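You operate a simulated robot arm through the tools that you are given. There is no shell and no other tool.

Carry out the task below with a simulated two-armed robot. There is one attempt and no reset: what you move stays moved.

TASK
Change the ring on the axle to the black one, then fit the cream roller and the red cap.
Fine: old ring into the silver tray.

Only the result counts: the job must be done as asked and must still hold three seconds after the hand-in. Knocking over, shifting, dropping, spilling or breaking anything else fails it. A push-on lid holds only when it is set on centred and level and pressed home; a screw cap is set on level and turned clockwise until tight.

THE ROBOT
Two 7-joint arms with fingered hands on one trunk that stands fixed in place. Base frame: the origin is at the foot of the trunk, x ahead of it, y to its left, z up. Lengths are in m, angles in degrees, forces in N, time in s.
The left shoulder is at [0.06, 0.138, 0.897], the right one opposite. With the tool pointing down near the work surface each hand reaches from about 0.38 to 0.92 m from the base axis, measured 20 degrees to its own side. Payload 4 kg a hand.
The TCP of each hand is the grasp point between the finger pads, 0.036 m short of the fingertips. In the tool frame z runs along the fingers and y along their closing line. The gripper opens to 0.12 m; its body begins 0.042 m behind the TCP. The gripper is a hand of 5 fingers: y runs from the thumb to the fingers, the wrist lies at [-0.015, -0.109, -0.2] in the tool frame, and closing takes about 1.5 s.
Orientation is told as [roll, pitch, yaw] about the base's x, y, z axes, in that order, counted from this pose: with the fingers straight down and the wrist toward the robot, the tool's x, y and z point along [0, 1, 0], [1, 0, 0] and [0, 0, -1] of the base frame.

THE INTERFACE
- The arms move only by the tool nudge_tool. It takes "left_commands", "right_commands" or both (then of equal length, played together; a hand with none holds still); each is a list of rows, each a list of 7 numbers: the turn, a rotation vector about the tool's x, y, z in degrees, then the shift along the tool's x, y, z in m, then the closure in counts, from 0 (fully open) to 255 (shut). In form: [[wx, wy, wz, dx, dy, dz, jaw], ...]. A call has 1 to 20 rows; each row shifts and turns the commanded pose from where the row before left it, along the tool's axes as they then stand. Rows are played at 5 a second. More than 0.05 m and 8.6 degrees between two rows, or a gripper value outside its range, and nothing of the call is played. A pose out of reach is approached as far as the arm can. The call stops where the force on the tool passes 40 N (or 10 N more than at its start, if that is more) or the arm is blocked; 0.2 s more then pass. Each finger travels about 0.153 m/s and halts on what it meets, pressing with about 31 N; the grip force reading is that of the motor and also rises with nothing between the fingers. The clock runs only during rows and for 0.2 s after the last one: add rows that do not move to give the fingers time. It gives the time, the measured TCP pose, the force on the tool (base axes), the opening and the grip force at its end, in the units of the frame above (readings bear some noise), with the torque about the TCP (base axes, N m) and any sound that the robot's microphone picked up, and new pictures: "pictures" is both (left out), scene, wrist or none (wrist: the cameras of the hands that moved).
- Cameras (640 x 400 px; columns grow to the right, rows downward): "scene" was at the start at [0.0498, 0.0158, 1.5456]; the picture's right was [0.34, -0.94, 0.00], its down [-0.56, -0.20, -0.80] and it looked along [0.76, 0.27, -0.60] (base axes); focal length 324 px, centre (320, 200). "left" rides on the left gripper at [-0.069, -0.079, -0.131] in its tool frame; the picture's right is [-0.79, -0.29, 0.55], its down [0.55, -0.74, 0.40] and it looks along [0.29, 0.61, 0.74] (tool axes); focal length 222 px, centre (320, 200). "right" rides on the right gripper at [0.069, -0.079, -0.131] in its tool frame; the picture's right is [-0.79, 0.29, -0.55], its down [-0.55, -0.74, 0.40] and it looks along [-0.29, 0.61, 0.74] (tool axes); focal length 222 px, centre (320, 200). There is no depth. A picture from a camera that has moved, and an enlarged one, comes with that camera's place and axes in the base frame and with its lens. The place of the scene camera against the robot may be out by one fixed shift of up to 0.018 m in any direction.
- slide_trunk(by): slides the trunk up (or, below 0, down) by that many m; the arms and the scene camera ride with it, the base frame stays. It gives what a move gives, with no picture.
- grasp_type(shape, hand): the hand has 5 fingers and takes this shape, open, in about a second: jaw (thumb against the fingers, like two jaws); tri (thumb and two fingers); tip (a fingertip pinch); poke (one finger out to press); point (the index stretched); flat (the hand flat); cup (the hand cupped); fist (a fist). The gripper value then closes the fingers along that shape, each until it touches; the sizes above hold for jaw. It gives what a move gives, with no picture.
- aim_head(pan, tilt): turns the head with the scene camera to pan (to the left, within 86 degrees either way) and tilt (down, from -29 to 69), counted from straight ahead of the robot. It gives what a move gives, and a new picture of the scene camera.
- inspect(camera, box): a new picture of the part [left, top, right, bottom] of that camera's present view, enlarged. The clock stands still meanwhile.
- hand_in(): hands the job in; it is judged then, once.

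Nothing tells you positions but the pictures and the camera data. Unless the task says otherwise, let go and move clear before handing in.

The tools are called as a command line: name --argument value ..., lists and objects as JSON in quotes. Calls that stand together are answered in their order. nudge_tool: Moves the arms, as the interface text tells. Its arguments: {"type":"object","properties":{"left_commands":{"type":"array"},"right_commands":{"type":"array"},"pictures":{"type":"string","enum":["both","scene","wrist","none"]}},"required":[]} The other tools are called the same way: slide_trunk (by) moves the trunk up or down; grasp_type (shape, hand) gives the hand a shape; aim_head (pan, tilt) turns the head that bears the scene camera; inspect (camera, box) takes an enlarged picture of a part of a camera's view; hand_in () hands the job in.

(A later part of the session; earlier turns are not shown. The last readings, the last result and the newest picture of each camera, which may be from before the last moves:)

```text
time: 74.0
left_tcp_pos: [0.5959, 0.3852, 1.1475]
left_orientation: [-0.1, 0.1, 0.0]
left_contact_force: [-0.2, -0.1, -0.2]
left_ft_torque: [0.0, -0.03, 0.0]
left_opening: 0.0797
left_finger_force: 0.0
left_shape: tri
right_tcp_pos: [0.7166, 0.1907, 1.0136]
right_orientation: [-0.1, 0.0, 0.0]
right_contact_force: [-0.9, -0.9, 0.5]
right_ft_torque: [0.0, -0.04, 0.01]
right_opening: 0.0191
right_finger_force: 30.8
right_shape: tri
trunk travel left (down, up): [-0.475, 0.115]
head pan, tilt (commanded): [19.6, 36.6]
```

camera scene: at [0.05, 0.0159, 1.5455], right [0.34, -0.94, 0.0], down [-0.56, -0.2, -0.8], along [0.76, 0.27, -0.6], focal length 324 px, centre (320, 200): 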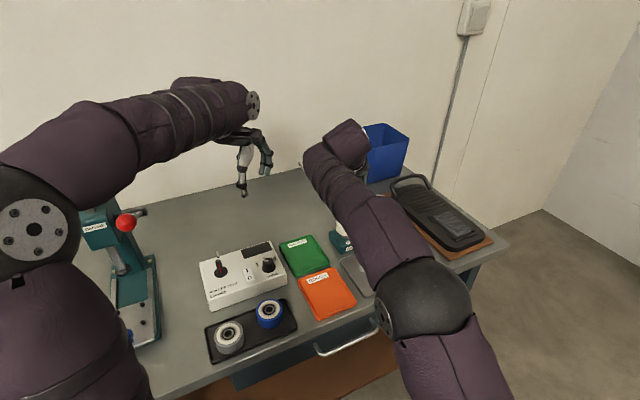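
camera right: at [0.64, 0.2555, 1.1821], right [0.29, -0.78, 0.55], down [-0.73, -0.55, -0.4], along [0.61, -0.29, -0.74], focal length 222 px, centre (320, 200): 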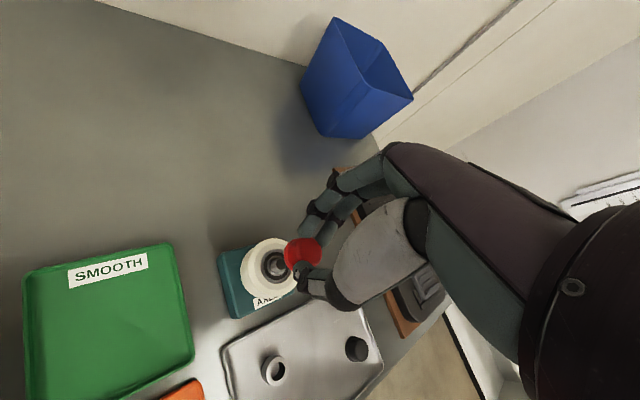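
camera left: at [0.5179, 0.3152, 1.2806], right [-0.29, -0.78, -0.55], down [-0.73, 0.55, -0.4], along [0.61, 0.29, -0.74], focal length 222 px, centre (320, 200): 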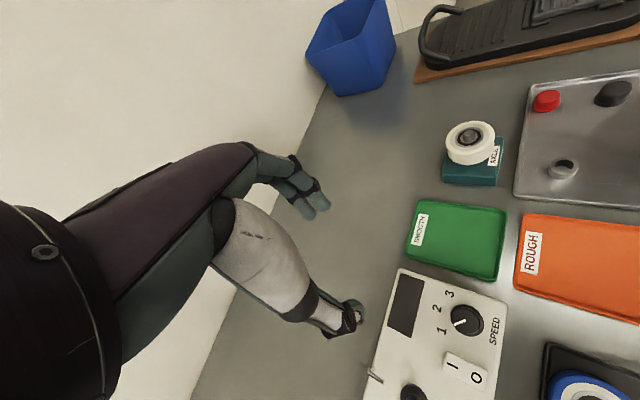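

nudge_tool --right_commands '[[0, 0, 0, 0, 0, 0.001, 255], [0, 0, 0, 0, 0, 0.001, 255], [0, 0, 0, 0, 0, 0, 255]]' --pictures "none"

inspect --camera "left" --box '[450, 90, 510, 150]'

inspect --camera "right" --box '[250, 210, 340, 280]'

```text
time: 74.8
left_tcp_pos: [0.5962, 0.3854, 1.1483]
left_orientation: [0.0, 0.0, 0.0]
left_contact_force: [-0.7, 0.4, -0.2]
left_ft_torque: [-0.03, 0.0, -0.02]
left_opening: 0.08
left_finger_force: 0.1
left_shape: tri
right_tcp_pos: [0.7158, 0.1898, 1.0124]
right_orientation: [0.0, -0.1, 0.0]
right_contact_force: [0.8, -1.1, 1.5]
right_ft_torque: [-0.08, -0.05, 0.02]
right_opening: 0.0189
right_finger_force: 30.5
right_shape: tri
trunk travel left (down, up): [-0.475, 0.115]
head pan, tilt (commanded): [19.6, 36.6]
```

```text
6.67 times, centred on (480, 120) of left
camera zoom: at [0.5179, 0.3152, 1.2806], right [-0.29, -0.78, -0.55], down [-0.74, 0.55, -0.4], along [0.61, 0.29, -0.74], focal length 1481 px, centre (-747, 733)
```

zoom: 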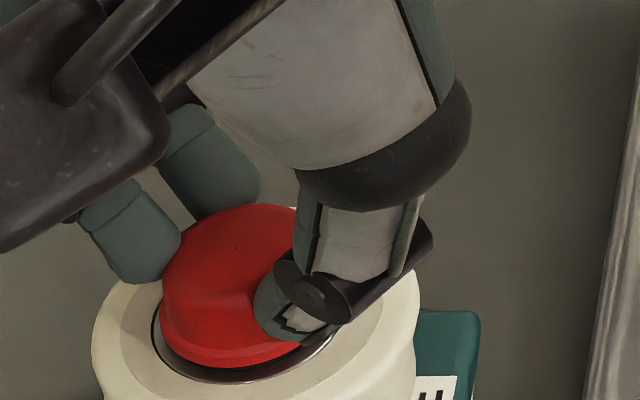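

```text
5.71 times, centred on (295, 245) of right
camera zoom: at [0.637, 0.2585, 1.1424], right [0.29, -0.78, 0.55], down [-0.73, -0.55, -0.4], along [0.61, -0.29, -0.74], focal length 1269 px, centre (463, -57)
```

zoom: 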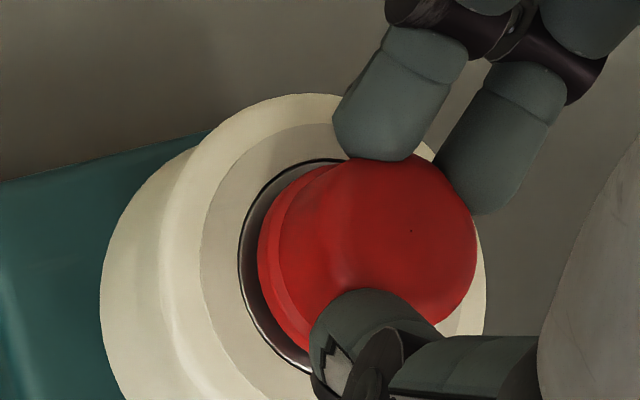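

Contact is just beginning (about 1.5 N). I'll step down another millimetre and read the direction of the force.

nudge_tool --right_commands '[[0, 0, 0, 0, 0, 0.001, 255], [0, 0, 0, 0, 0, 0, 255], [0, 0, 0, 0, 0, 0, 255]]' --pictures "none"

inspect --camera "left" --box '[450, 90, 510, 150]'

```text
time: 75.6
left_tcp_pos: [0.5974, 0.3852, 1.1484]
left_orientation: [0.1, 0.0, 0.0]
left_contact_force: [-0.3, 0.2, -0.7]
left_ft_torque: [0.0, -0.01, 0.02]
left_opening: 0.0798
left_finger_force: 0.1
left_shape: tri
right_tcp_pos: [0.7163, 0.1915, 1.0111]
right_orientation: [0.0, 0.0, 0.0]
right_contact_force: [1.8, -1.8, 2.6]
right_ft_torque: [-0.14, -0.11, -0.02]
right_opening: 0.0189
right_finger_force: 31.1
right_shape: tri
trunk travel left (down, up): [-0.475, 0.115]
head pan, tilt (commanded): [19.6, 36.6]
```

```text
6.67 times, centred on (480, 120) of left
camera zoom: at [0.5178, 0.3151, 1.2807], right [-0.29, -0.78, -0.55], down [-0.74, 0.55, -0.4], along [0.61, 0.29, -0.74], focal length 1481 px, centre (-747, 733)
```

zoom: 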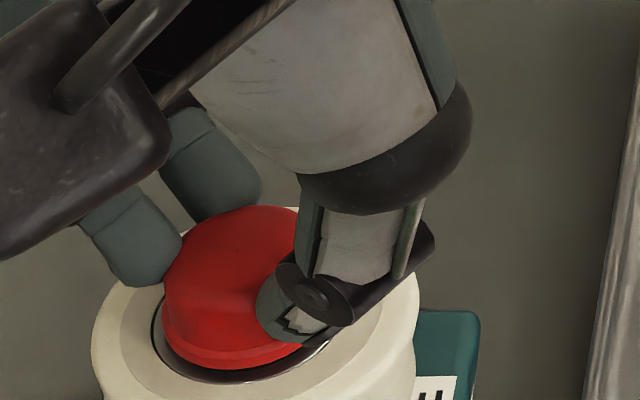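

The axle is pushing the cap forward and to the right, so the cap sits slightly too far back-left. I'll ease it 0.8 mm in that direction.

nudge_tool --right_commands '[[0, 0, 0, -0.0004, 0.0004, 0, 255], [0, 0, 0, -0.0004, 0.0004, 0, 255], [0, 0, 0, 0, 0, 0, 255], [0, 0, 0, 0, 0, 0, 255]]' --pictures "none"

```text
time: 76.6
left_tcp_pos: [0.5965, 0.3847, 1.1488]
left_orientation: [0.0, 0.1, -0.1]
left_contact_force: [0.4, -0.5, -0.1]
left_ft_torque: [0.0, 0.03, -0.01]
left_opening: 0.0799
left_finger_force: 0.0
left_shape: tri
right_tcp_pos: [0.7167, 0.1907, 1.0088]
right_orientation: [0.1, 0.0, 0.2]
right_contact_force: [-0.2, -0.2, 0.5]
right_ft_torque: [-0.01, -0.02, 0.01]
right_opening: 0.019
right_finger_force: 31.0
right_shape: tri
trunk travel left (down, up): [-0.475, 0.115]
head pan, tilt (commanded): [19.6, 36.6]
```

The forces vanished and the cap dropped slightly, so it is centred on the axle now. Lowering further.

nudge_tool --right_commands '[[0, 0, 0, 0, 0, 0.001, 255], [0, 0, 0, 0, 0, 0.001, 255], [0, 0, 0, 0, 0, 0, 255]]' --pictures "none"

inspect --camera "left" --box '[450, 90, 510, 150]'

inspect --camera "right" --box '[250, 210, 340, 280]'

```text
time: 77.4
left_tcp_pos: [0.5955, 0.3846, 1.1487]
left_orientation: [0.0, 0.0, 0.0]
left_contact_force: [-0.6, 0.2, 0.7]
left_ft_torque: [0.01, 0.01, 0.0]
left_opening: 0.0796
left_finger_force: 0.1
left_shape: tri
right_tcp_pos: [0.7159, 0.1904, 1.0101]
right_orientation: [0.1, 0.1, 0.1]
right_contact_force: [-0.2, 0.1, 3.1]
right_ft_torque: [0.01, -0.02, 0.0]
right_opening: 0.019
right_finger_force: 31.5
right_shape: tri
trunk travel left (down, up): [-0.475, 0.115]
head pan, tilt (commanded): [19.6, 36.6]
```

```text
6.67 times, centred on (480, 120) of left
camera zoom: at [0.5176, 0.3154, 1.2807], right [-0.29, -0.79, -0.55], down [-0.74, 0.55, -0.4], along [0.61, 0.29, -0.74], focal length 1481 px, centre (-747, 733)
```

zoom: 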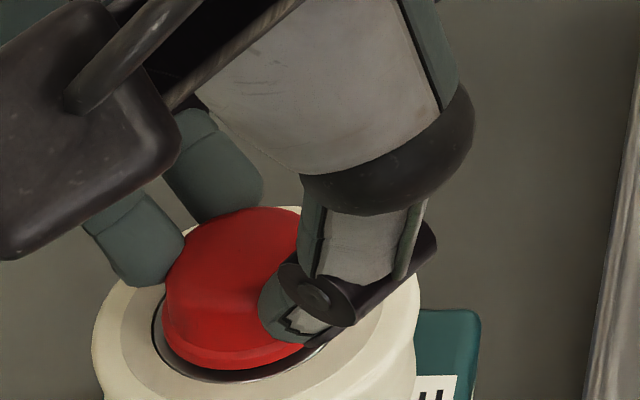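

```text
5.71 times, centred on (295, 245) of right
camera zoom: at [0.6372, 0.2577, 1.14], right [0.29, -0.79, 0.55], down [-0.73, -0.55, -0.4], along [0.61, -0.28, -0.74], focal length 1269 px, centre (463, -57)
```

zoom: 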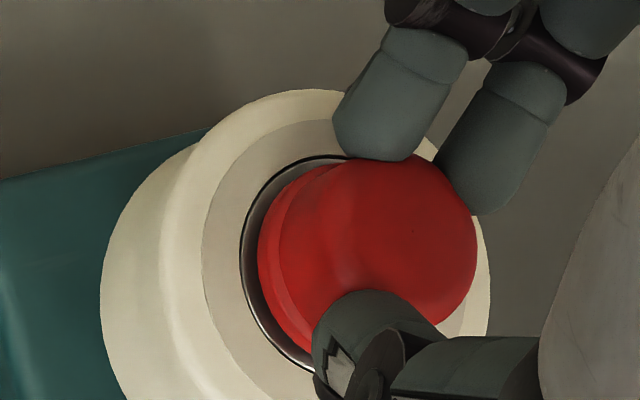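

The cap sits square on the axle with a purely vertical 3 N load. I'll now press down through the grip in small steps.

nudge_tool --right_commands '[[0, 0, 0, 0, 0, 0.0015, 255], [0, 0, 0, 0, 0, 0.0015, 255], [0, 0, 0, 0, 0, 0.0015, 255], [0, 0, 0, 0, 0, 0, 255]]' --pictures "none"

inspect --camera "left" --box '[450, 90, 510, 150]'

inspect --camera "right" --box '[250, 210, 340, 280]'

```text
time: 78.4
left_tcp_pos: [0.5947, 0.3837, 1.1494]
left_orientation: [0.0, -0.1, 0.0]
left_contact_force: [-1.2, -0.1, -0.1]
left_ft_torque: [0.0, 0.0, 0.0]
left_opening: 0.0799
left_finger_force: 0.1
left_shape: tri
right_tcp_pos: [0.7173, 0.1887, 1.0081]
right_orientation: [0.2, -0.4, 0.1]
right_contact_force: [2.0, -0.7, 26.3]
right_ft_torque: [-0.01, -0.16, -0.04]
right_opening: 0.0205
right_finger_force: 30.4
right_shape: tri
trunk travel left (down, up): [-0.475, 0.115]
head pan, tilt (commanded): [19.6, 36.6]
```

```text
6.67 times, centred on (480, 120) of left
camera zoom: at [0.5161, 0.3149, 1.2818], right [-0.29, -0.78, -0.55], down [-0.73, 0.55, -0.4], along [0.61, 0.29, -0.74], focal length 1481 px, centre (-747, 733)
```

zoom: 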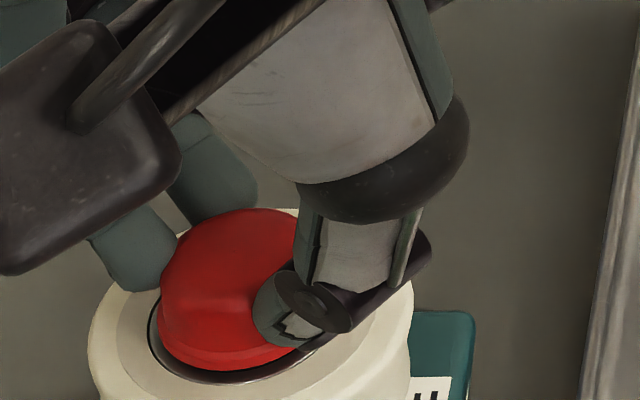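

```text
5.71 times, centred on (295, 245) of right
camera zoom: at [0.6362, 0.2573, 1.1386], right [0.29, -0.79, 0.55], down [-0.73, -0.55, -0.4], along [0.62, -0.28, -0.73], focal length 1269 px, centre (463, -57)
```

zoom: 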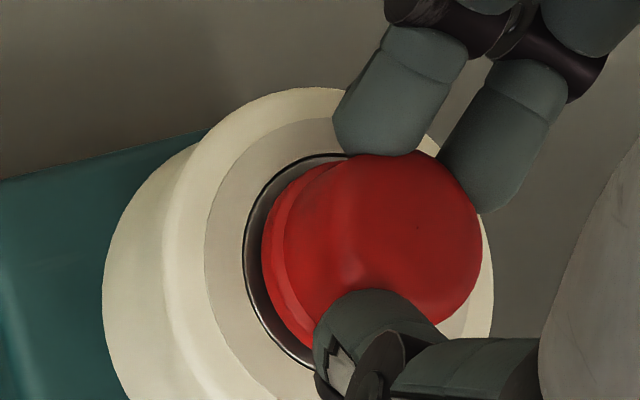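

At 26 N the fingers slid on the tapered cap without driving it further. I'll unload, let go, and look at how it sits before pressing from above.

nudge_tool --right_commands '[[0, 0, 0, 0, 0, -0.002, 255], [0, 0, 0, 0, 0, -0.002, 255], [0, 0, 0, 0, 0, 0, 230], [0, 0, 0, 0, 0, 0, 200], [0, 0, 0, 0, 0, 0, 175], [0, 0, 0, 0, 0, 0, 155], [0, 0, 0, 0, 0, 0, 150]]' --pictures "none"

inspect --camera "left" --box '[450, 90, 510, 150]'

inspect --camera "right" --box '[250, 210, 340, 280]'

```text
time: 80.0
left_tcp_pos: [0.5963, 0.3854, 1.1477]
left_orientation: [0.0, 0.0, 0.0]
left_contact_force: [1.1, 0.3, -0.4]
left_ft_torque: [-0.01, 0.01, 0.01]
left_opening: 0.08
left_finger_force: 0.2
left_shape: tri
right_tcp_pos: [0.7165, 0.1901, 1.0083]
right_orientation: [0.0, 0.0, 0.0]
right_contact_force: [0.6, 0.0, -0.6]
right_ft_torque: [0.02, 0.02, -0.01]
right_opening: 0.0492
right_finger_force: 0.1
right_shape: tri
trunk travel left (down, up): [-0.475, 0.115]
head pan, tilt (commanded): [19.6, 36.6]
```

```text
6.67 times, centred on (480, 120) of left
camera zoom: at [0.5177, 0.3153, 1.2806], right [-0.29, -0.79, -0.55], down [-0.74, 0.55, -0.4], along [0.61, 0.29, -0.74], focal length 1481 px, centre (-747, 733)
```

zoom: 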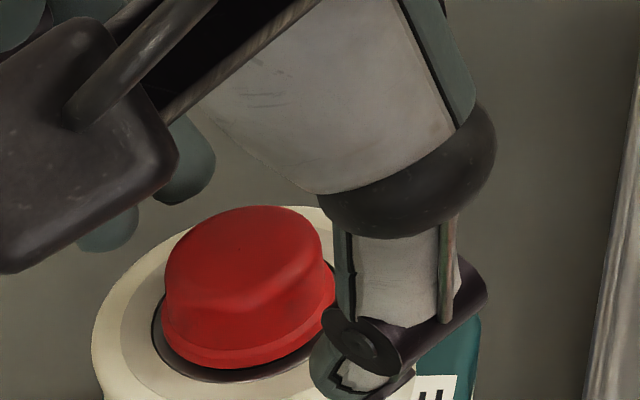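

```text
5.71 times, centred on (295, 245) of right
camera zoom: at [0.6374, 0.2579, 1.1379], right [0.29, -0.78, 0.55], down [-0.74, -0.55, -0.4], along [0.61, -0.29, -0.74], focal length 1269 px, centre (463, -57)
```

zoom: 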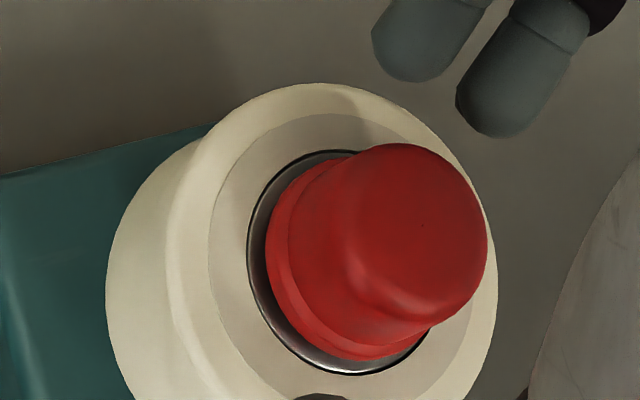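

inspect --camera "left" --box '[460, 115, 500, 150]'

inspect --camera "right" --box '[255, 225, 320, 280]'

```text
11.43 times, centred on (480, 132) of left
camera zoom: at [0.5177, 0.3153, 1.2806], right [-0.29, -0.79, -0.55], down [-0.74, 0.55, -0.4], along [0.61, 0.29, -0.74], focal length 2538 px, centre (-1509, 971)
```

zoom: 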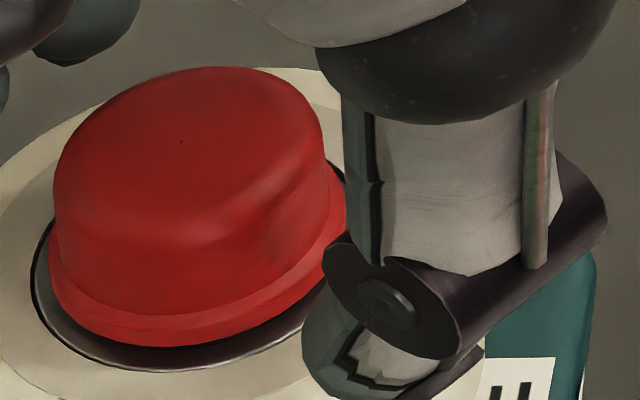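

```text
7.27 times, centred on (288, 252) of right
camera zoom: at [0.6374, 0.2579, 1.1379], right [0.29, -0.78, 0.55], down [-0.74, -0.55, -0.4], along [0.61, -0.29, -0.74], focal length 1615 px, centre (556, -182)
```

zoom: 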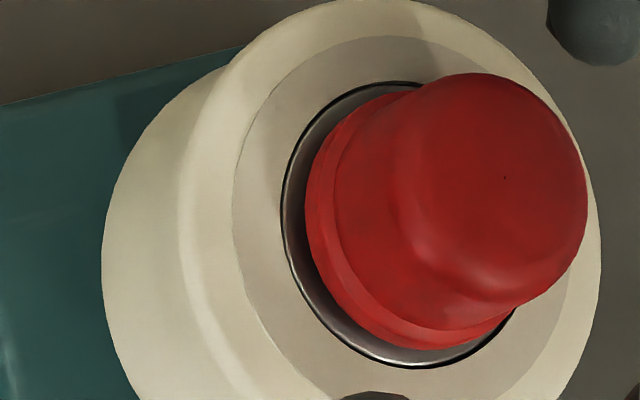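

The cap sits level and centred. I'll raise the right hand clear and try a shape suited to pressing from above.

nudge_tool --right_commands '[[0, 0, 0, 0, 0, -0.005, 140], [0, 0, 0, 0, 0, -0.02, 140], [0, 0, 0, 0, 0, -0.03, 140], [0, 0, 0, 0, 0, -0.03, 140], [0, 0, 0, 0, 0, -0.03, 140], [0, 0, 0, 0, 0, 0, 140]]' --pictures "none"

grasp_type --shape "fist" --hand "right"

nudge_tool --right_commands '[[0, 0, 0, 0, 0, 0, 255], [0, 0, 0, 0, 0, 0, 255], [0, 0, 0, 0, 0, 0, 255], [0, 0, 0, 0, 0, 0, 255], [0, 0, 0, 0, 0, 0, 255], [0, 0, 0, 0, 0, 0, 255]]' --pictures "both"

inspect --camera "left" --box '[400, 0, 560, 170]'

inspect --camera "right" --box '[220, 130, 440, 330]'

```text
time: 81.4
left_tcp_pos: [0.5966, 0.3842, 1.1483]
left_orientation: [0.0, 0.0, 0.0]
left_contact_force: [0.4, 0.5, -0.3]
left_ft_torque: [-0.04, -0.01, -0.01]
left_opening: 0.0798
left_finger_force: 0.1
left_shape: tri
right_tcp_pos: [0.7169, 0.1897, 1.1224]
right_orientation: [0.1, 0.1, 0.1]
right_contact_force: [-0.5, -0.1, -0.4]
right_ft_torque: [0.0, -0.01, -0.02]
right_opening: 0.054
right_finger_force: 0.0
right_shape: tri
trunk travel left (down, up): [-0.475, 0.115]
head pan, tilt (commanded): [19.6, 36.6]
```

```text
time: 82.3
left_tcp_pos: [0.5966, 0.3845, 1.1471]
left_orientation: [0.0, 0.0, 0.0]
left_contact_force: [0.7, -0.5, -0.2]
left_ft_torque: [-0.01, 0.0, -0.01]
left_opening: 0.0797
left_finger_force: 0.2
left_shape: tri
right_tcp_pos: [0.7161, 0.1902, 1.1233]
right_orientation: [0.0, 0.1, -0.1]
right_contact_force: [-0.5, -0.7, 0.0]
right_ft_torque: [-0.02, 0.03, -0.01]
right_opening: 0.0
right_finger_force: 0.1
right_shape: fist
trunk travel left (down, up): [-0.475, 0.115]
head pan, tilt (commanded): [19.6, 36.6]
```

```text
time: 83.7
left_tcp_pos: [0.5981, 0.3852, 1.1476]
left_orientation: [-0.1, 0.0, 0.0]
left_contact_force: [-0.7, -0.6, -0.2]
left_ft_torque: [0.01, -0.02, 0.03]
left_opening: 0.0798
left_finger_force: 0.0
left_shape: tri
right_tcp_pos: [0.7175, 0.1899, 1.1229]
right_orientation: [0.0, 0.0, 0.0]
right_contact_force: [-0.4, 0.5, -0.1]
right_ft_torque: [0.0, 0.02, 0.0]
right_opening: 0.0001
right_finger_force: 0.1
right_shape: fist
trunk travel left (down, up): [-0.475, 0.115]
head pan, tilt (commanded): [19.6, 36.6]
camera scene: at [0.0499, 0.0159, 1.5455], right [0.34, -0.94, 0.0], down [-0.56, -0.2, -0.8], along [0.76, 0.27, -0.6], focal length 324 px, centre (320, 200)
camera right: at [0.6378, 0.258, 1.2537], right [0.29, -0.78, 0.55], down [-0.73, -0.55, -0.4], along [0.61, -0.29, -0.74], focal length 222 px, centre (320, 200)
```

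scene: 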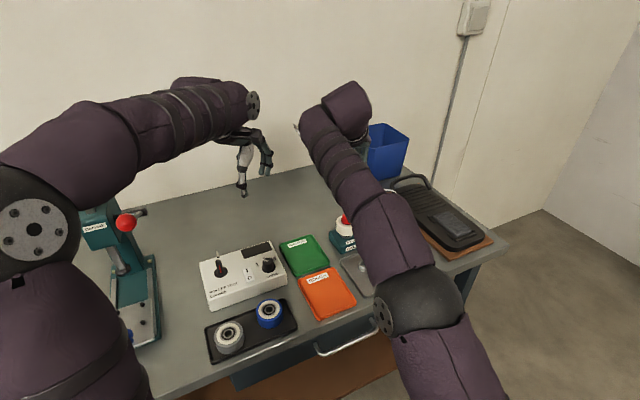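
right: 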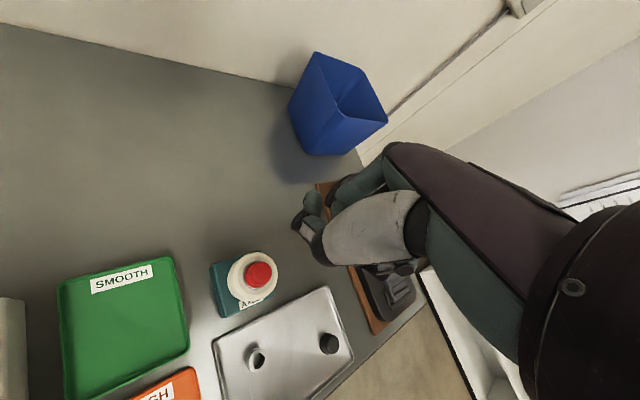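

```text
2.35 times, centred on (480, 85) of left
camera zoom: at [0.5179, 0.3154, 1.2806], right [-0.29, -0.79, -0.55], down [-0.74, 0.55, -0.4], along [0.61, 0.29, -0.74], focal length 523 px, centre (-56, 471)
```

zoom: 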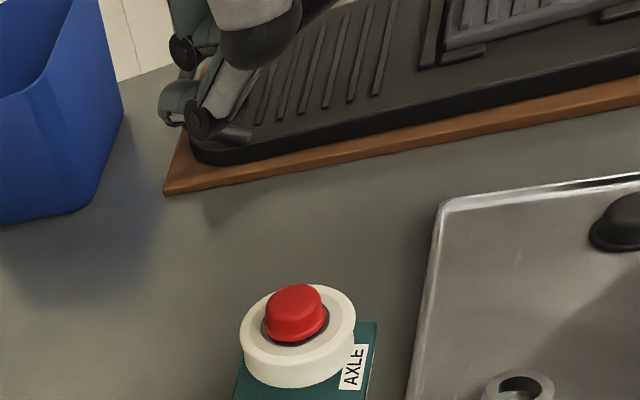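

```text
2.00 times, centred on (330, 230) of right
camera zoom: at [0.6378, 0.258, 1.2537], right [0.29, -0.78, 0.55], down [-0.73, -0.55, -0.4], along [0.61, -0.29, -0.74], focal length 444 px, centre (300, 140)
```

zoom: 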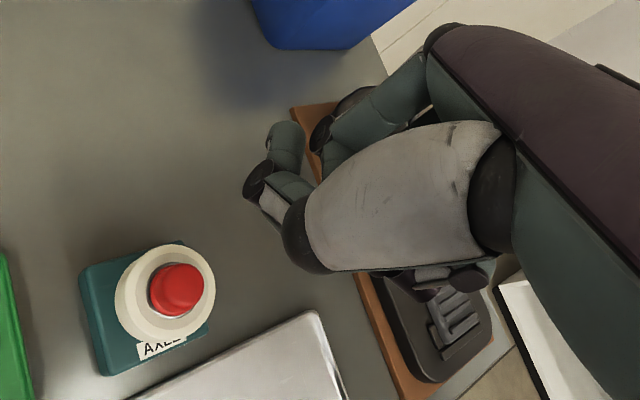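

The fist ends in the thumb joint rather than a flat face, so I'll look at the poke shape instead.

grasp_type --shape "poke" --hand "right"

inspect --camera "right" --box '[220, 130, 440, 330]'

inspect --camera "left" --box '[400, 0, 560, 170]'

```text
time: 84.6
left_tcp_pos: [0.5959, 0.3842, 1.1479]
left_orientation: [0.1, 0.1, 0.0]
left_contact_force: [0.5, -1.2, 0.8]
left_ft_torque: [0.0, 0.02, 0.01]
left_opening: 0.0796
left_finger_force: 0.0
left_shape: tri
right_tcp_pos: [0.716, 0.1896, 1.1221]
right_orientation: [0.0, 0.0, 0.0]
right_contact_force: [0.5, -0.9, 0.7]
right_ft_torque: [-0.02, -0.02, 0.01]
right_opening: 0.0
right_finger_force: 0.1
right_shape: poke
trunk travel left (down, up): [-0.475, 0.115]
head pan, tilt (commanded): [19.6, 36.6]
```

```text
2.00 times, centred on (330, 230) of right
camera zoom: at [0.6378, 0.258, 1.2538], right [0.29, -0.78, 0.55], down [-0.73, -0.55, -0.4], along [0.61, -0.29, -0.74], focal length 444 px, centre (300, 140)
```

zoom: 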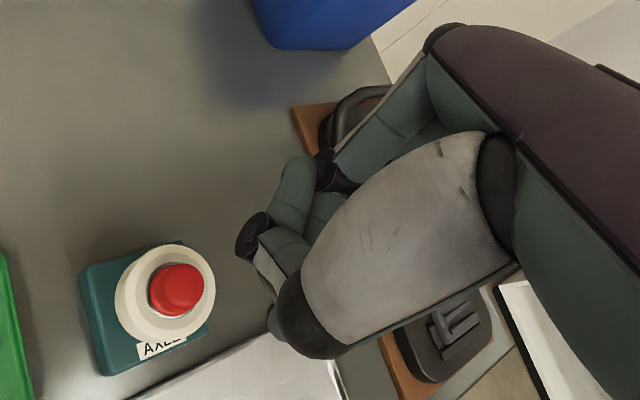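

```text
2.35 times, centred on (480, 85) of left
camera zoom: at [0.5179, 0.3154, 1.2806], right [-0.29, -0.79, -0.55], down [-0.74, 0.55, -0.4], along [0.61, 0.29, -0.74], focal length 523 px, centre (-56, 471)
```

zoom: 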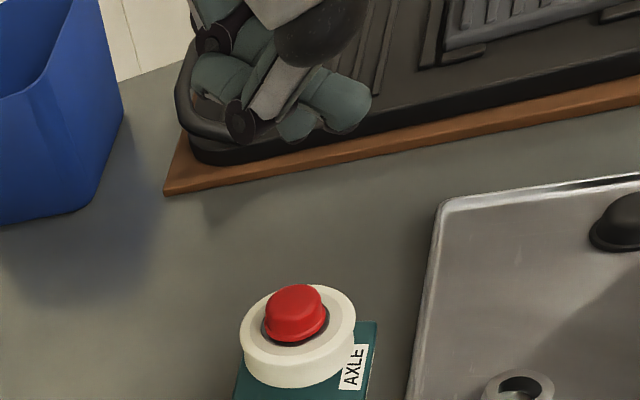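

nudge_tool --right_commands '[[0, 0, 0, 0, 0, 0, 0], [0, 0, 0, 0, 0, 0, 0], [0, 0, 0, 0, 0, 0, 0], [0, 0, 0, 0, 0, 0, 0], [0, 0, 0, 0, 0, 0, 0]]' --pictures "none"

inspect --camera "right" --box '[220, 130, 440, 330]'

inspect --camera "left" --box '[400, 0, 560, 170]'

```text
time: 85.8
left_tcp_pos: [0.5943, 0.3845, 1.1478]
left_orientation: [-0.1, -0.1, -0.1]
left_contact_force: [-0.6, -0.3, -0.2]
left_ft_torque: [0.01, -0.02, 0.0]
left_opening: 0.0799
left_finger_force: 0.0
left_shape: tri
right_tcp_pos: [0.7163, 0.1913, 1.1238]
right_orientation: [0.0, 0.0, 0.1]
right_contact_force: [-0.6, -0.2, 0.9]
right_ft_torque: [0.02, -0.01, -0.02]
right_opening: 0.0004
right_finger_force: 0.0
right_shape: poke
trunk travel left (down, up): [-0.475, 0.115]
head pan, tilt (commanded): [19.6, 36.6]
```

```text
2.00 times, centred on (330, 230) of right
camera zoom: at [0.6378, 0.258, 1.2537], right [0.29, -0.78, 0.55], down [-0.73, -0.55, -0.4], along [0.61, -0.29, -0.74], focal length 444 px, centre (300, 140)
```

zoom: 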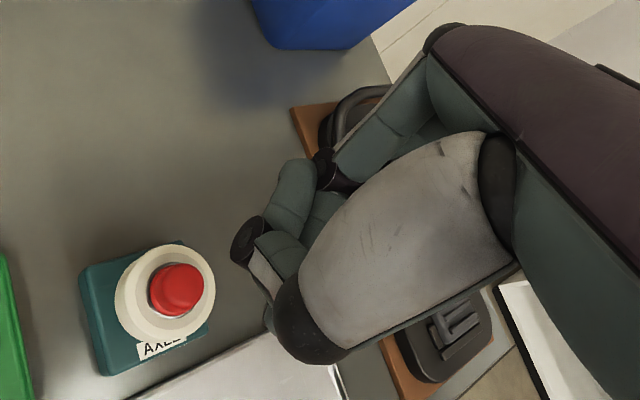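

```text
2.35 times, centred on (480, 85) of left
camera zoom: at [0.5179, 0.3154, 1.2806], right [-0.29, -0.79, -0.55], down [-0.74, 0.55, -0.4], along [0.61, 0.29, -0.74], focal length 523 px, centre (-56, 471)
```

zoom: 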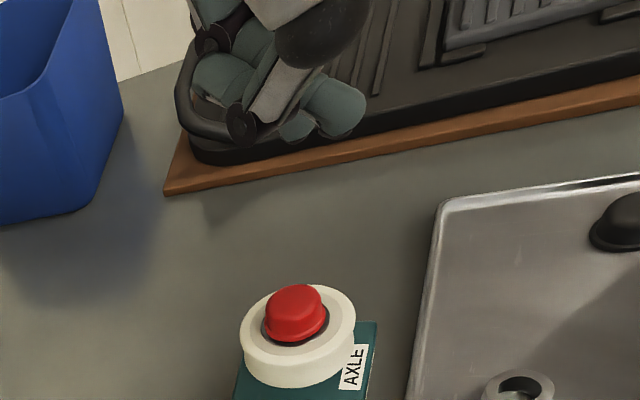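

The poke shape is an awkward hook. I'll take a clear look at how the cap sits now that the hand is out of the way.

inspect --camera "left" --box '[455, 105, 515, 160]'

inspect --camera "right" --box '[205, 240, 290, 310]'

inspect --camera "scene" --box '[320, 195, 380, 255]'

```text
7.27 times, centred on (485, 132) of left
camera zoom: at [0.5179, 0.3154, 1.2806], right [-0.29, -0.79, -0.55], down [-0.74, 0.55, -0.4], along [0.61, 0.29, -0.74], focal length 1615 px, centre (-880, 691)
```

zoom: 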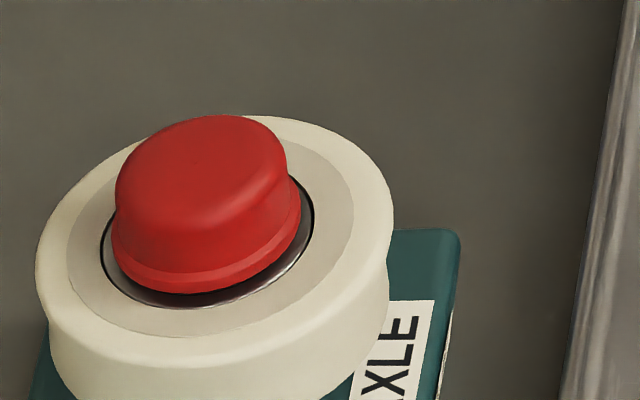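

```text
5.71 times, centred on (248, 275) of right
camera zoom: at [0.6378, 0.258, 1.2537], right [0.29, -0.78, 0.55], down [-0.73, -0.55, -0.4], along [0.61, -0.29, -0.74], focal length 1269 px, centre (734, -229)
```

zoom: 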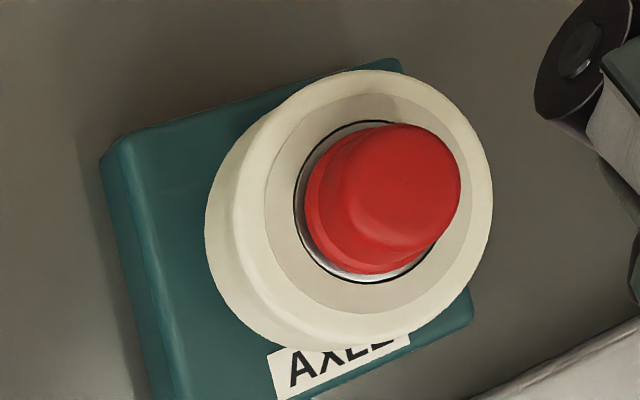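

```text
6.67 times, centred on (350, 225) of scene
camera zoom: at [0.0499, 0.0159, 1.5455], right [0.34, -0.94, 0.0], down [-0.56, -0.2, -0.8], along [0.76, 0.27, -0.6], focal length 2163 px, centre (120, 33)
```

zoom: 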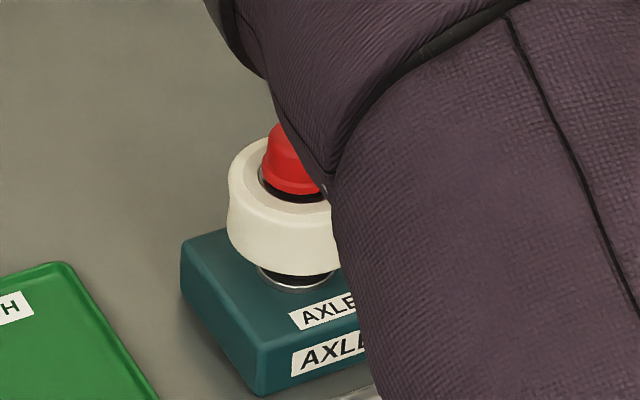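

From both sides the cap looks level, centred, and within about 1–2 mm of the roller face. To be sure it is pressed home, I'll go back to tri, grip lower near the brim, and press with the fingertips bearing on the brim.

grasp_type --shape "tri" --hand "right"

nudge_tool --right_commands '[[0, 0, 0, -0.0015, 0, 0.02, 120], [0, 0, 0, 0, 0, 0.03, 140], [0, 0, 0, 0, 0, 0.03, 145], [0, 0, 0, 0, 0, 0.02, 150], [0, 0, 0, 0, 0, 0.008, 150], [0, 0, 0, 0, 0, 0.004, 150], [0, 0, 0, 0, 0, 0, 150], [0, 0, 0, 0, 0, 0, 150]]' --pictures "none"

inspect --camera "right" --box '[240, 190, 350, 290]'

inspect --camera "left" --box '[450, 95, 520, 155]'

```text
time: 86.7
left_tcp_pos: [0.5965, 0.3852, 1.1481]
left_orientation: [0.0, 0.0, 0.0]
left_contact_force: [0.1, -0.8, 0.0]
left_ft_torque: [-0.02, 0.04, 0.03]
left_opening: 0.0799
left_finger_force: 0.0
left_shape: tri
right_tcp_pos: [0.7178, 0.1899, 1.1234]
right_orientation: [0.1, 0.0, 0.1]
right_contact_force: [-0.3, -0.2, -0.2]
right_ft_torque: [-0.03, 0.01, -0.04]
right_opening: 0.1201
right_finger_force: 0.1
right_shape: tri
trunk travel left (down, up): [-0.475, 0.115]
head pan, tilt (commanded): [19.6, 36.6]
```

```text
time: 88.5
left_tcp_pos: [0.5974, 0.3842, 1.1489]
left_orientation: [0.0, 0.0, -0.1]
left_contact_force: [0.5, -0.6, 0.4]
left_ft_torque: [-0.02, -0.04, 0.01]
left_opening: 0.0798
left_finger_force: 0.0
left_shape: tri
right_tcp_pos: [0.717, 0.1896, 1.0103]
right_orientation: [0.0, 0.0, 0.0]
right_contact_force: [-0.3, -0.8, 0.1]
right_ft_torque: [0.04, 0.01, 0.0]
right_opening: 0.0497
right_finger_force: 0.1
right_shape: tri
trunk travel left (down, up): [-0.475, 0.115]
head pan, tilt (commanded): [19.6, 36.6]
```

```text
4.00 times, centred on (295, 240) of right
camera zoom: at [0.6381, 0.2563, 1.1416], right [0.29, -0.78, 0.55], down [-0.73, -0.55, -0.4], along [0.61, -0.29, -0.74], focal length 888 px, centre (420, 40)
```

zoom: 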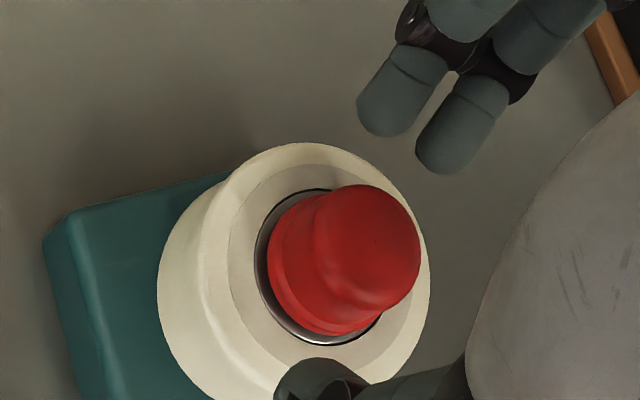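

```text
6.67 times, centred on (485, 125) of left
camera zoom: at [0.5179, 0.3154, 1.2806], right [-0.29, -0.79, -0.55], down [-0.74, 0.55, -0.4], along [0.61, 0.29, -0.74], focal length 1481 px, centre (-780, 700)
```

zoom: 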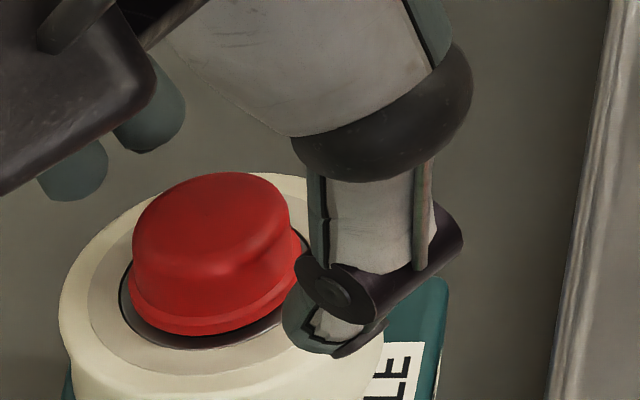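

nudge_tool --right_commands '[[0, 0, 0, 0, 0, 0.0025, 155], [0, 0, 0, 0, 0, 0.0025, 165], [0, 0, 0, 0, 0, 0, 180], [0, 0, 0, 0, 0, 0, 195], [0, 0, 0, 0, 0, 0, 210], [0, 0, 0, 0, 0, 0, 230], [0, 0, 0, 0, 0, 0, 255], [0, 0, 0, 0, 0, 0, 255]]' --pictures "none"

inspect --camera "right" --box '[250, 210, 340, 280]'

inspect --camera "left" --box '[450, 95, 520, 155]'

```text
time: 90.3
left_tcp_pos: [0.5965, 0.385, 1.1468]
left_orientation: [0.0, 0.0, 0.0]
left_contact_force: [-0.3, -0.1, -0.5]
left_ft_torque: [-0.01, 0.01, 0.0]
left_opening: 0.0796
left_finger_force: 0.1
left_shape: tri
right_tcp_pos: [0.717, 0.1877, 1.0064]
right_orientation: [-0.1, 0.1, 0.1]
right_contact_force: [-2.1, 1.6, -1.2]
right_ft_torque: [0.0, 0.05, -0.01]
right_opening: 0.0197
right_finger_force: 31.7
right_shape: tri
trunk travel left (down, up): [-0.475, 0.115]
head pan, tilt (commanded): [19.6, 36.6]
```

```text
5.71 times, centred on (295, 245) of right
camera zoom: at [0.6377, 0.2567, 1.1366], right [0.29, -0.78, 0.55], down [-0.73, -0.55, -0.4], along [0.61, -0.29, -0.74], focal length 1269 px, centre (463, -57)
```

zoom: 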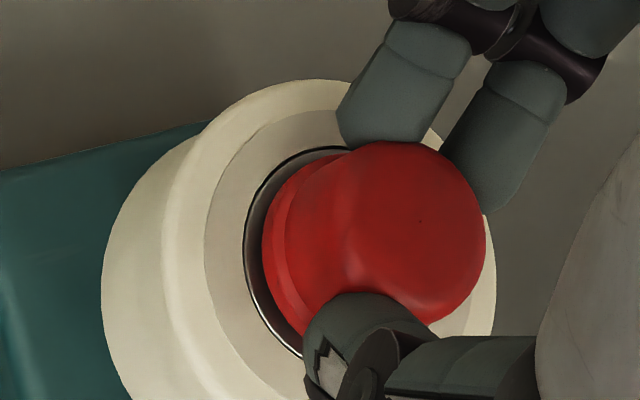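

```text
6.67 times, centred on (485, 125) of left
camera zoom: at [0.5178, 0.3155, 1.2806], right [-0.29, -0.79, -0.55], down [-0.74, 0.55, -0.4], along [0.61, 0.29, -0.74], focal length 1481 px, centre (-780, 700)
```

zoom: 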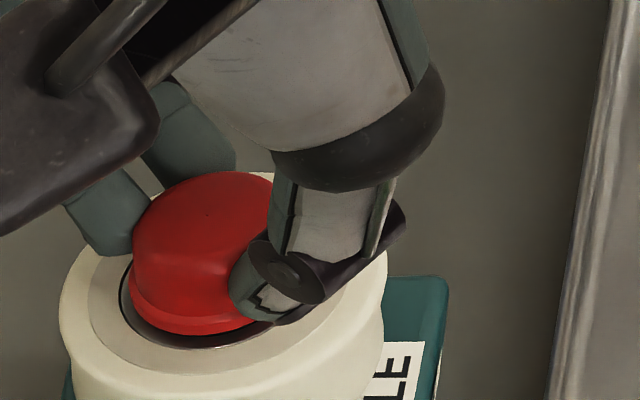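

nudge_tool --right_commands '[[0, 0, 0, 0.0005, -0.0006, 0, 255], [0, 0, 0, 0, 0, 0.001, 255], [0, 0, 0, 0, 0, 0.001, 255], [0, 0, 0, 0, 0, 0.001, 255], [0, 0, 0, 0, 0, 0, 255]]' --pictures "none"

inspect --camera "right" --box '[250, 210, 340, 280]'

inspect --camera "left" --box '[450, 95, 520, 155]'

```text
time: 91.5
left_tcp_pos: [0.5956, 0.3839, 1.1485]
left_orientation: [-0.1, 0.1, 0.0]
left_contact_force: [-0.1, 0.6, 0.3]
left_ft_torque: [-0.02, -0.01, 0.02]
left_opening: 0.0799
left_finger_force: 0.0
left_shape: tri
right_tcp_pos: [0.716, 0.188, 1.0048]
right_orientation: [0.1, -0.2, 0.2]
right_contact_force: [1.9, -0.3, 10.5]
right_ft_torque: [-0.05, -0.14, 0.0]
right_opening: 0.0203
right_finger_force: 31.5
right_shape: tri
trunk travel left (down, up): [-0.475, 0.115]
head pan, tilt (commanded): [19.6, 36.6]
```

```text
5.71 times, centred on (295, 245) of right
camera zoom: at [0.6367, 0.2565, 1.1357], right [0.29, -0.79, 0.55], down [-0.73, -0.55, -0.4], along [0.61, -0.28, -0.74], focal length 1269 px, centre (463, -57)
```

zoom: 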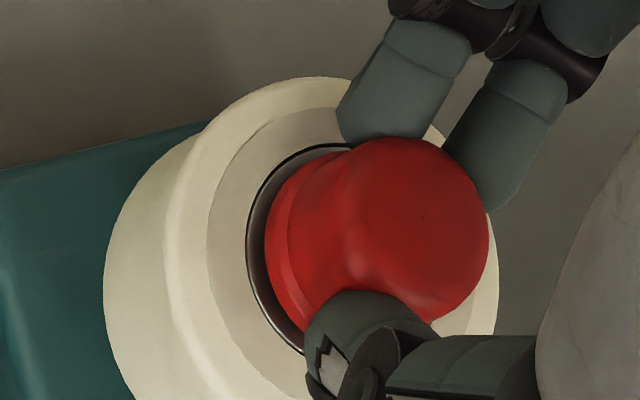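

```text
6.67 times, centred on (485, 125) of left
camera zoom: at [0.5172, 0.3151, 1.2811], right [-0.29, -0.78, -0.55], down [-0.73, 0.55, -0.4], along [0.61, 0.29, -0.74], focal length 1481 px, centre (-780, 700)
```

zoom: 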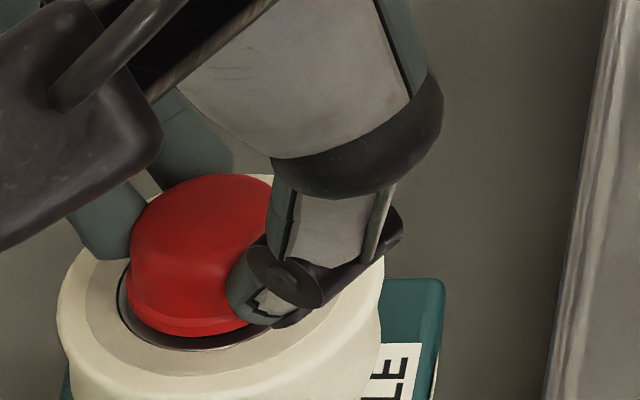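

The load is rising and centred. I'll keep pressing.

nudge_tool --right_commands '[[0, 0, 0, 0, 0, 0.0015, 255], [0, 0, 0, 0, 0, 0.0015, 255], [0, 0, 0, 0, 0, 0.0015, 255], [0, 0, 0, 0, 0, 0, 255]]' --pictures "none"

inspect --camera "right" --box '[250, 210, 340, 280]'

inspect --camera "left" --box '[450, 95, 520, 155]'

```text
time: 92.5
left_tcp_pos: [0.5944, 0.3837, 1.15]
left_orientation: [0.0, -0.1, 0.0]
left_contact_force: [0.2, -0.1, 0.8]
left_ft_torque: [-0.01, 0.0, 0.03]
left_opening: 0.0795
left_finger_force: 0.0
left_shape: tri
right_tcp_pos: [0.7157, 0.1896, 1.0032]
right_orientation: [0.3, -0.4, 0.1]
right_contact_force: [3.5, -1.1, 31.5]
right_ft_torque: [-0.07, -0.21, -0.02]
right_opening: 0.0217
right_finger_force: 30.8
right_shape: tri
trunk travel left (down, up): [-0.475, 0.115]
head pan, tilt (commanded): [19.6, 36.6]
```

```text
5.71 times, centred on (295, 245) of right
camera zoom: at [0.6357, 0.2561, 1.134], right [0.29, -0.79, 0.55], down [-0.73, -0.55, -0.41], along [0.62, -0.28, -0.73], focal length 1269 px, centre (463, -57)
```

zoom: 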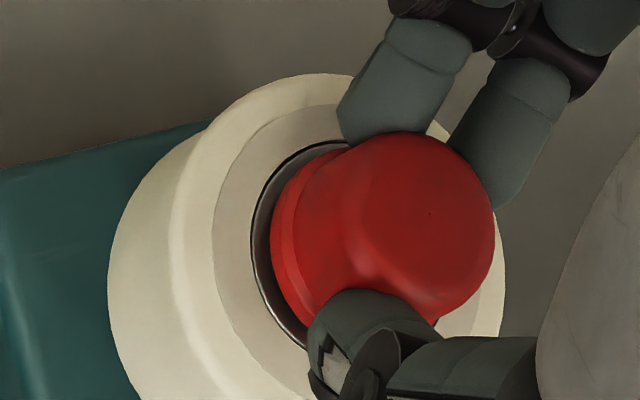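

```text
6.67 times, centred on (485, 125) of left
camera zoom: at [0.5157, 0.3146, 1.282], right [-0.29, -0.78, -0.55], down [-0.73, 0.55, -0.4], along [0.61, 0.29, -0.74], focal length 1481 px, centre (-780, 700)
```

zoom: 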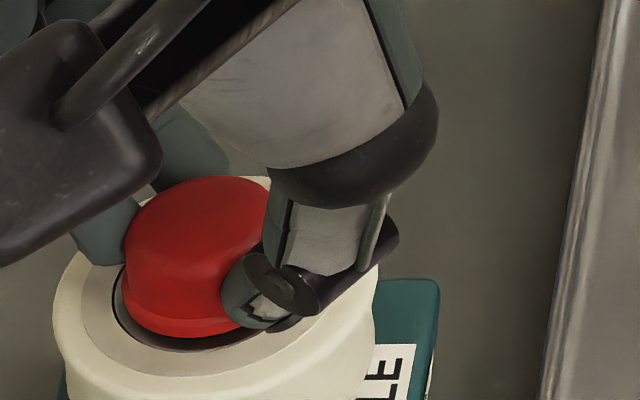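

31 N and still level. I'll press a little more, up to the force limit.

nudge_tool --right_commands '[[0, 0, 0, 0, 0, 0.001, 255], [0, 0, 0, 0, 0, 0.001, 255], [0, 0, 0, 0, 0, 0.001, 255], [0, 0, 0, 0, 0, 0, 255]]' --pictures "none"

inspect --camera "left" --box '[450, 95, 520, 155]'

inspect --camera "right" --box '[250, 210, 340, 280]'

```text
time: 93.5
left_tcp_pos: [0.5932, 0.3841, 1.1509]
left_orientation: [0.0, -0.1, 0.0]
left_contact_force: [-1.1, 0.0, 0.1]
left_ft_torque: [-0.02, -0.02, 0.01]
left_opening: 0.0799
left_finger_force: 0.1
left_shape: tri
right_tcp_pos: [0.7162, 0.1889, 1.0036]
right_orientation: [0.3, -0.6, -0.1]
right_contact_force: [1.9, -3.4, 40.3]
right_ft_torque: [-0.13, -0.14, -0.04]
right_opening: 0.0227
right_finger_force: 30.7
right_shape: tri
trunk travel left (down, up): [-0.475, 0.115]
head pan, tilt (commanded): [19.6, 36.6]
```

```text
6.67 times, centred on (485, 125) of left
camera zoom: at [0.515, 0.3143, 1.2822], right [-0.29, -0.78, -0.55], down [-0.73, 0.55, -0.4], along [0.61, 0.29, -0.73], focal length 1481 px, centre (-780, 700)
```

zoom: 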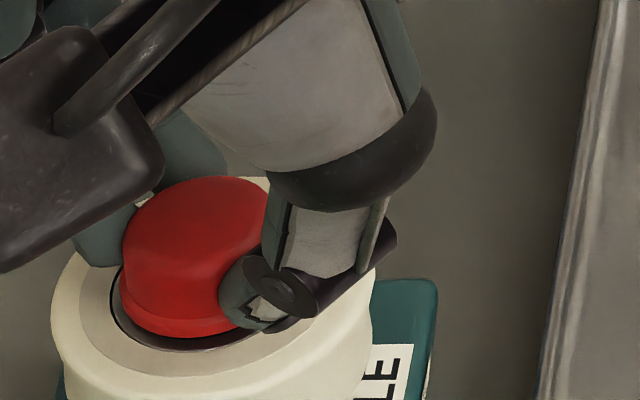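

```text
5.71 times, centred on (295, 245) of right
camera zoom: at [0.6351, 0.2558, 1.1335], right [0.29, -0.79, 0.54], down [-0.73, -0.55, -0.41], along [0.62, -0.28, -0.73], focal length 1269 px, centre (463, -57)
```

zoom: 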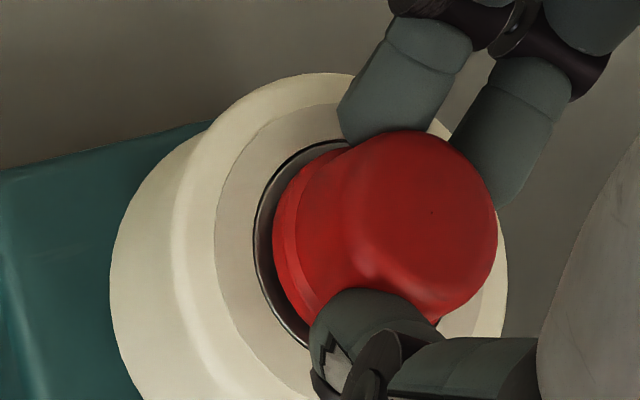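

40 N, and the cap has stayed level against a firm stop. I'll unload and do a very gentle pull test to see whether it holds.

nudge_tool --right_commands '[[0, 0, 0, 0, 0, -0.002, 255], [0, 0, 0, 0, 0, -0.002, 255], [0, 0, 0, 0, 0, -0.002, 255], [0, 0, 0, 0, 0, -0.001, 255], [0, 0, 0, 0, 0, 0, 255]]' --pictures "none"

```text
time: 94.7
left_tcp_pos: [0.5945, 0.3846, 1.1501]
left_orientation: [0.0, 0.0, 0.1]
left_contact_force: [0.2, -0.2, -0.8]
left_ft_torque: [-0.01, -0.02, -0.02]
left_opening: 0.0799
left_finger_force: 0.1
left_shape: tri
right_tcp_pos: [0.7165, 0.1883, 1.0041]
right_orientation: [0.1, -0.2, 0.0]
right_contact_force: [6.3, 0.6, 20.6]
right_ft_torque: [-0.04, -0.27, -0.02]
right_opening: 0.0222
right_finger_force: 30.9
right_shape: tri
trunk travel left (down, up): [-0.475, 0.115]
head pan, tilt (commanded): [19.6, 36.6]
```

nudge_tool --right_commands '[[0, 0, 0, 0, 0, -0.001, 255], [0, 0, 0, 0, 0, -0.001, 255], [0, 0, 0, 0, 0, 0, 255]]' --pictures "none"

```text
time: 95.5
left_tcp_pos: [0.5962, 0.3842, 1.1494]
left_orientation: [0.0, 0.0, 0.0]
left_contact_force: [0.8, -0.4, 0.1]
left_ft_torque: [-0.05, 0.0, 0.03]
left_opening: 0.0798
left_finger_force: 0.1
left_shape: tri
right_tcp_pos: [0.7156, 0.1877, 1.0044]
right_orientation: [0.0, 0.1, 0.1]
right_contact_force: [4.7, -0.6, 13.7]
right_ft_torque: [0.03, -0.21, -0.03]
right_opening: 0.0219
right_finger_force: 30.9
right_shape: tri
trunk travel left (down, up): [-0.475, 0.115]
head pan, tilt (commanded): [19.6, 36.6]
```

nudge_tool --right_commands '[[0, 0, 0, 0, 0, -0.001, 255], [0, 0, 0, 0, 0, -0.001, 255], [0, 0, 0, 0, 0, -0.001, 255], [0, 0, 0, 0, 0, 0, 255]]' --pictures "none"

inspect --camera "left" --box '[450, 95, 520, 155]'

inspect --camera "right" --box '[250, 210, 340, 280]'

```text
time: 96.5
left_tcp_pos: [0.5967, 0.3845, 1.1482]
left_orientation: [0.0, 0.0, 0.0]
left_contact_force: [0.0, -0.5, -0.1]
left_ft_torque: [-0.02, 0.03, 0.03]
left_opening: 0.08
left_finger_force: 0.0
left_shape: tri
right_tcp_pos: [0.715, 0.1887, 1.0052]
right_orientation: [-0.1, 0.2, 0.0]
right_contact_force: [1.1, 0.1, -1.0]
right_ft_torque: [-0.05, -0.08, -0.03]
right_opening: 0.021
right_finger_force: 30.8
right_shape: tri
trunk travel left (down, up): [-0.475, 0.115]
head pan, tilt (commanded): [19.6, 36.6]
```

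```text
6.67 times, centred on (485, 125) of left
camera zoom: at [0.518, 0.3154, 1.2804], right [-0.29, -0.79, -0.55], down [-0.74, 0.55, -0.4], along [0.61, 0.29, -0.74], focal length 1481 px, centre (-780, 700)
```

zoom: 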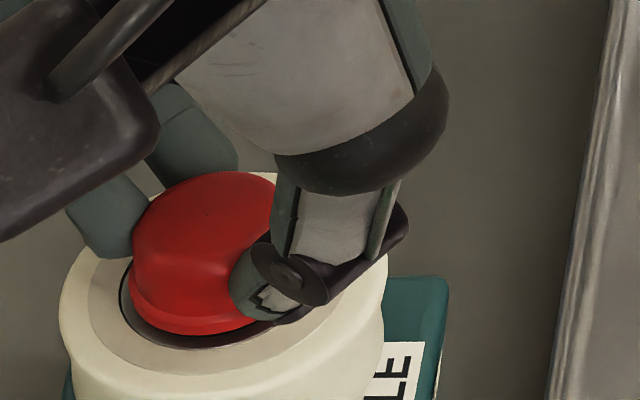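

```text
5.71 times, centred on (295, 245) of right
camera zoom: at [0.6373, 0.2569, 1.1362], right [0.29, -0.78, 0.55], down [-0.74, -0.55, -0.39], along [0.61, -0.29, -0.74], focal length 1269 px, centre (463, -57)
```

zoom: 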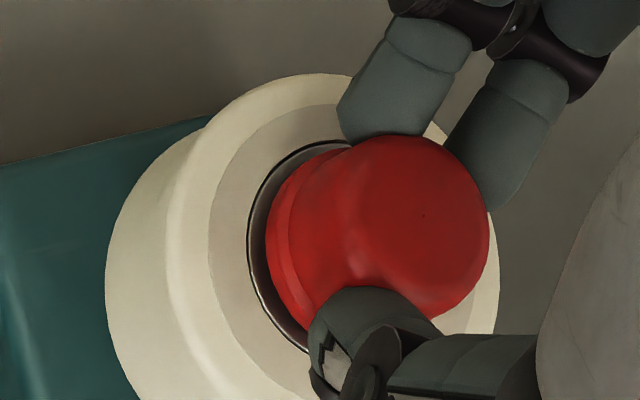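

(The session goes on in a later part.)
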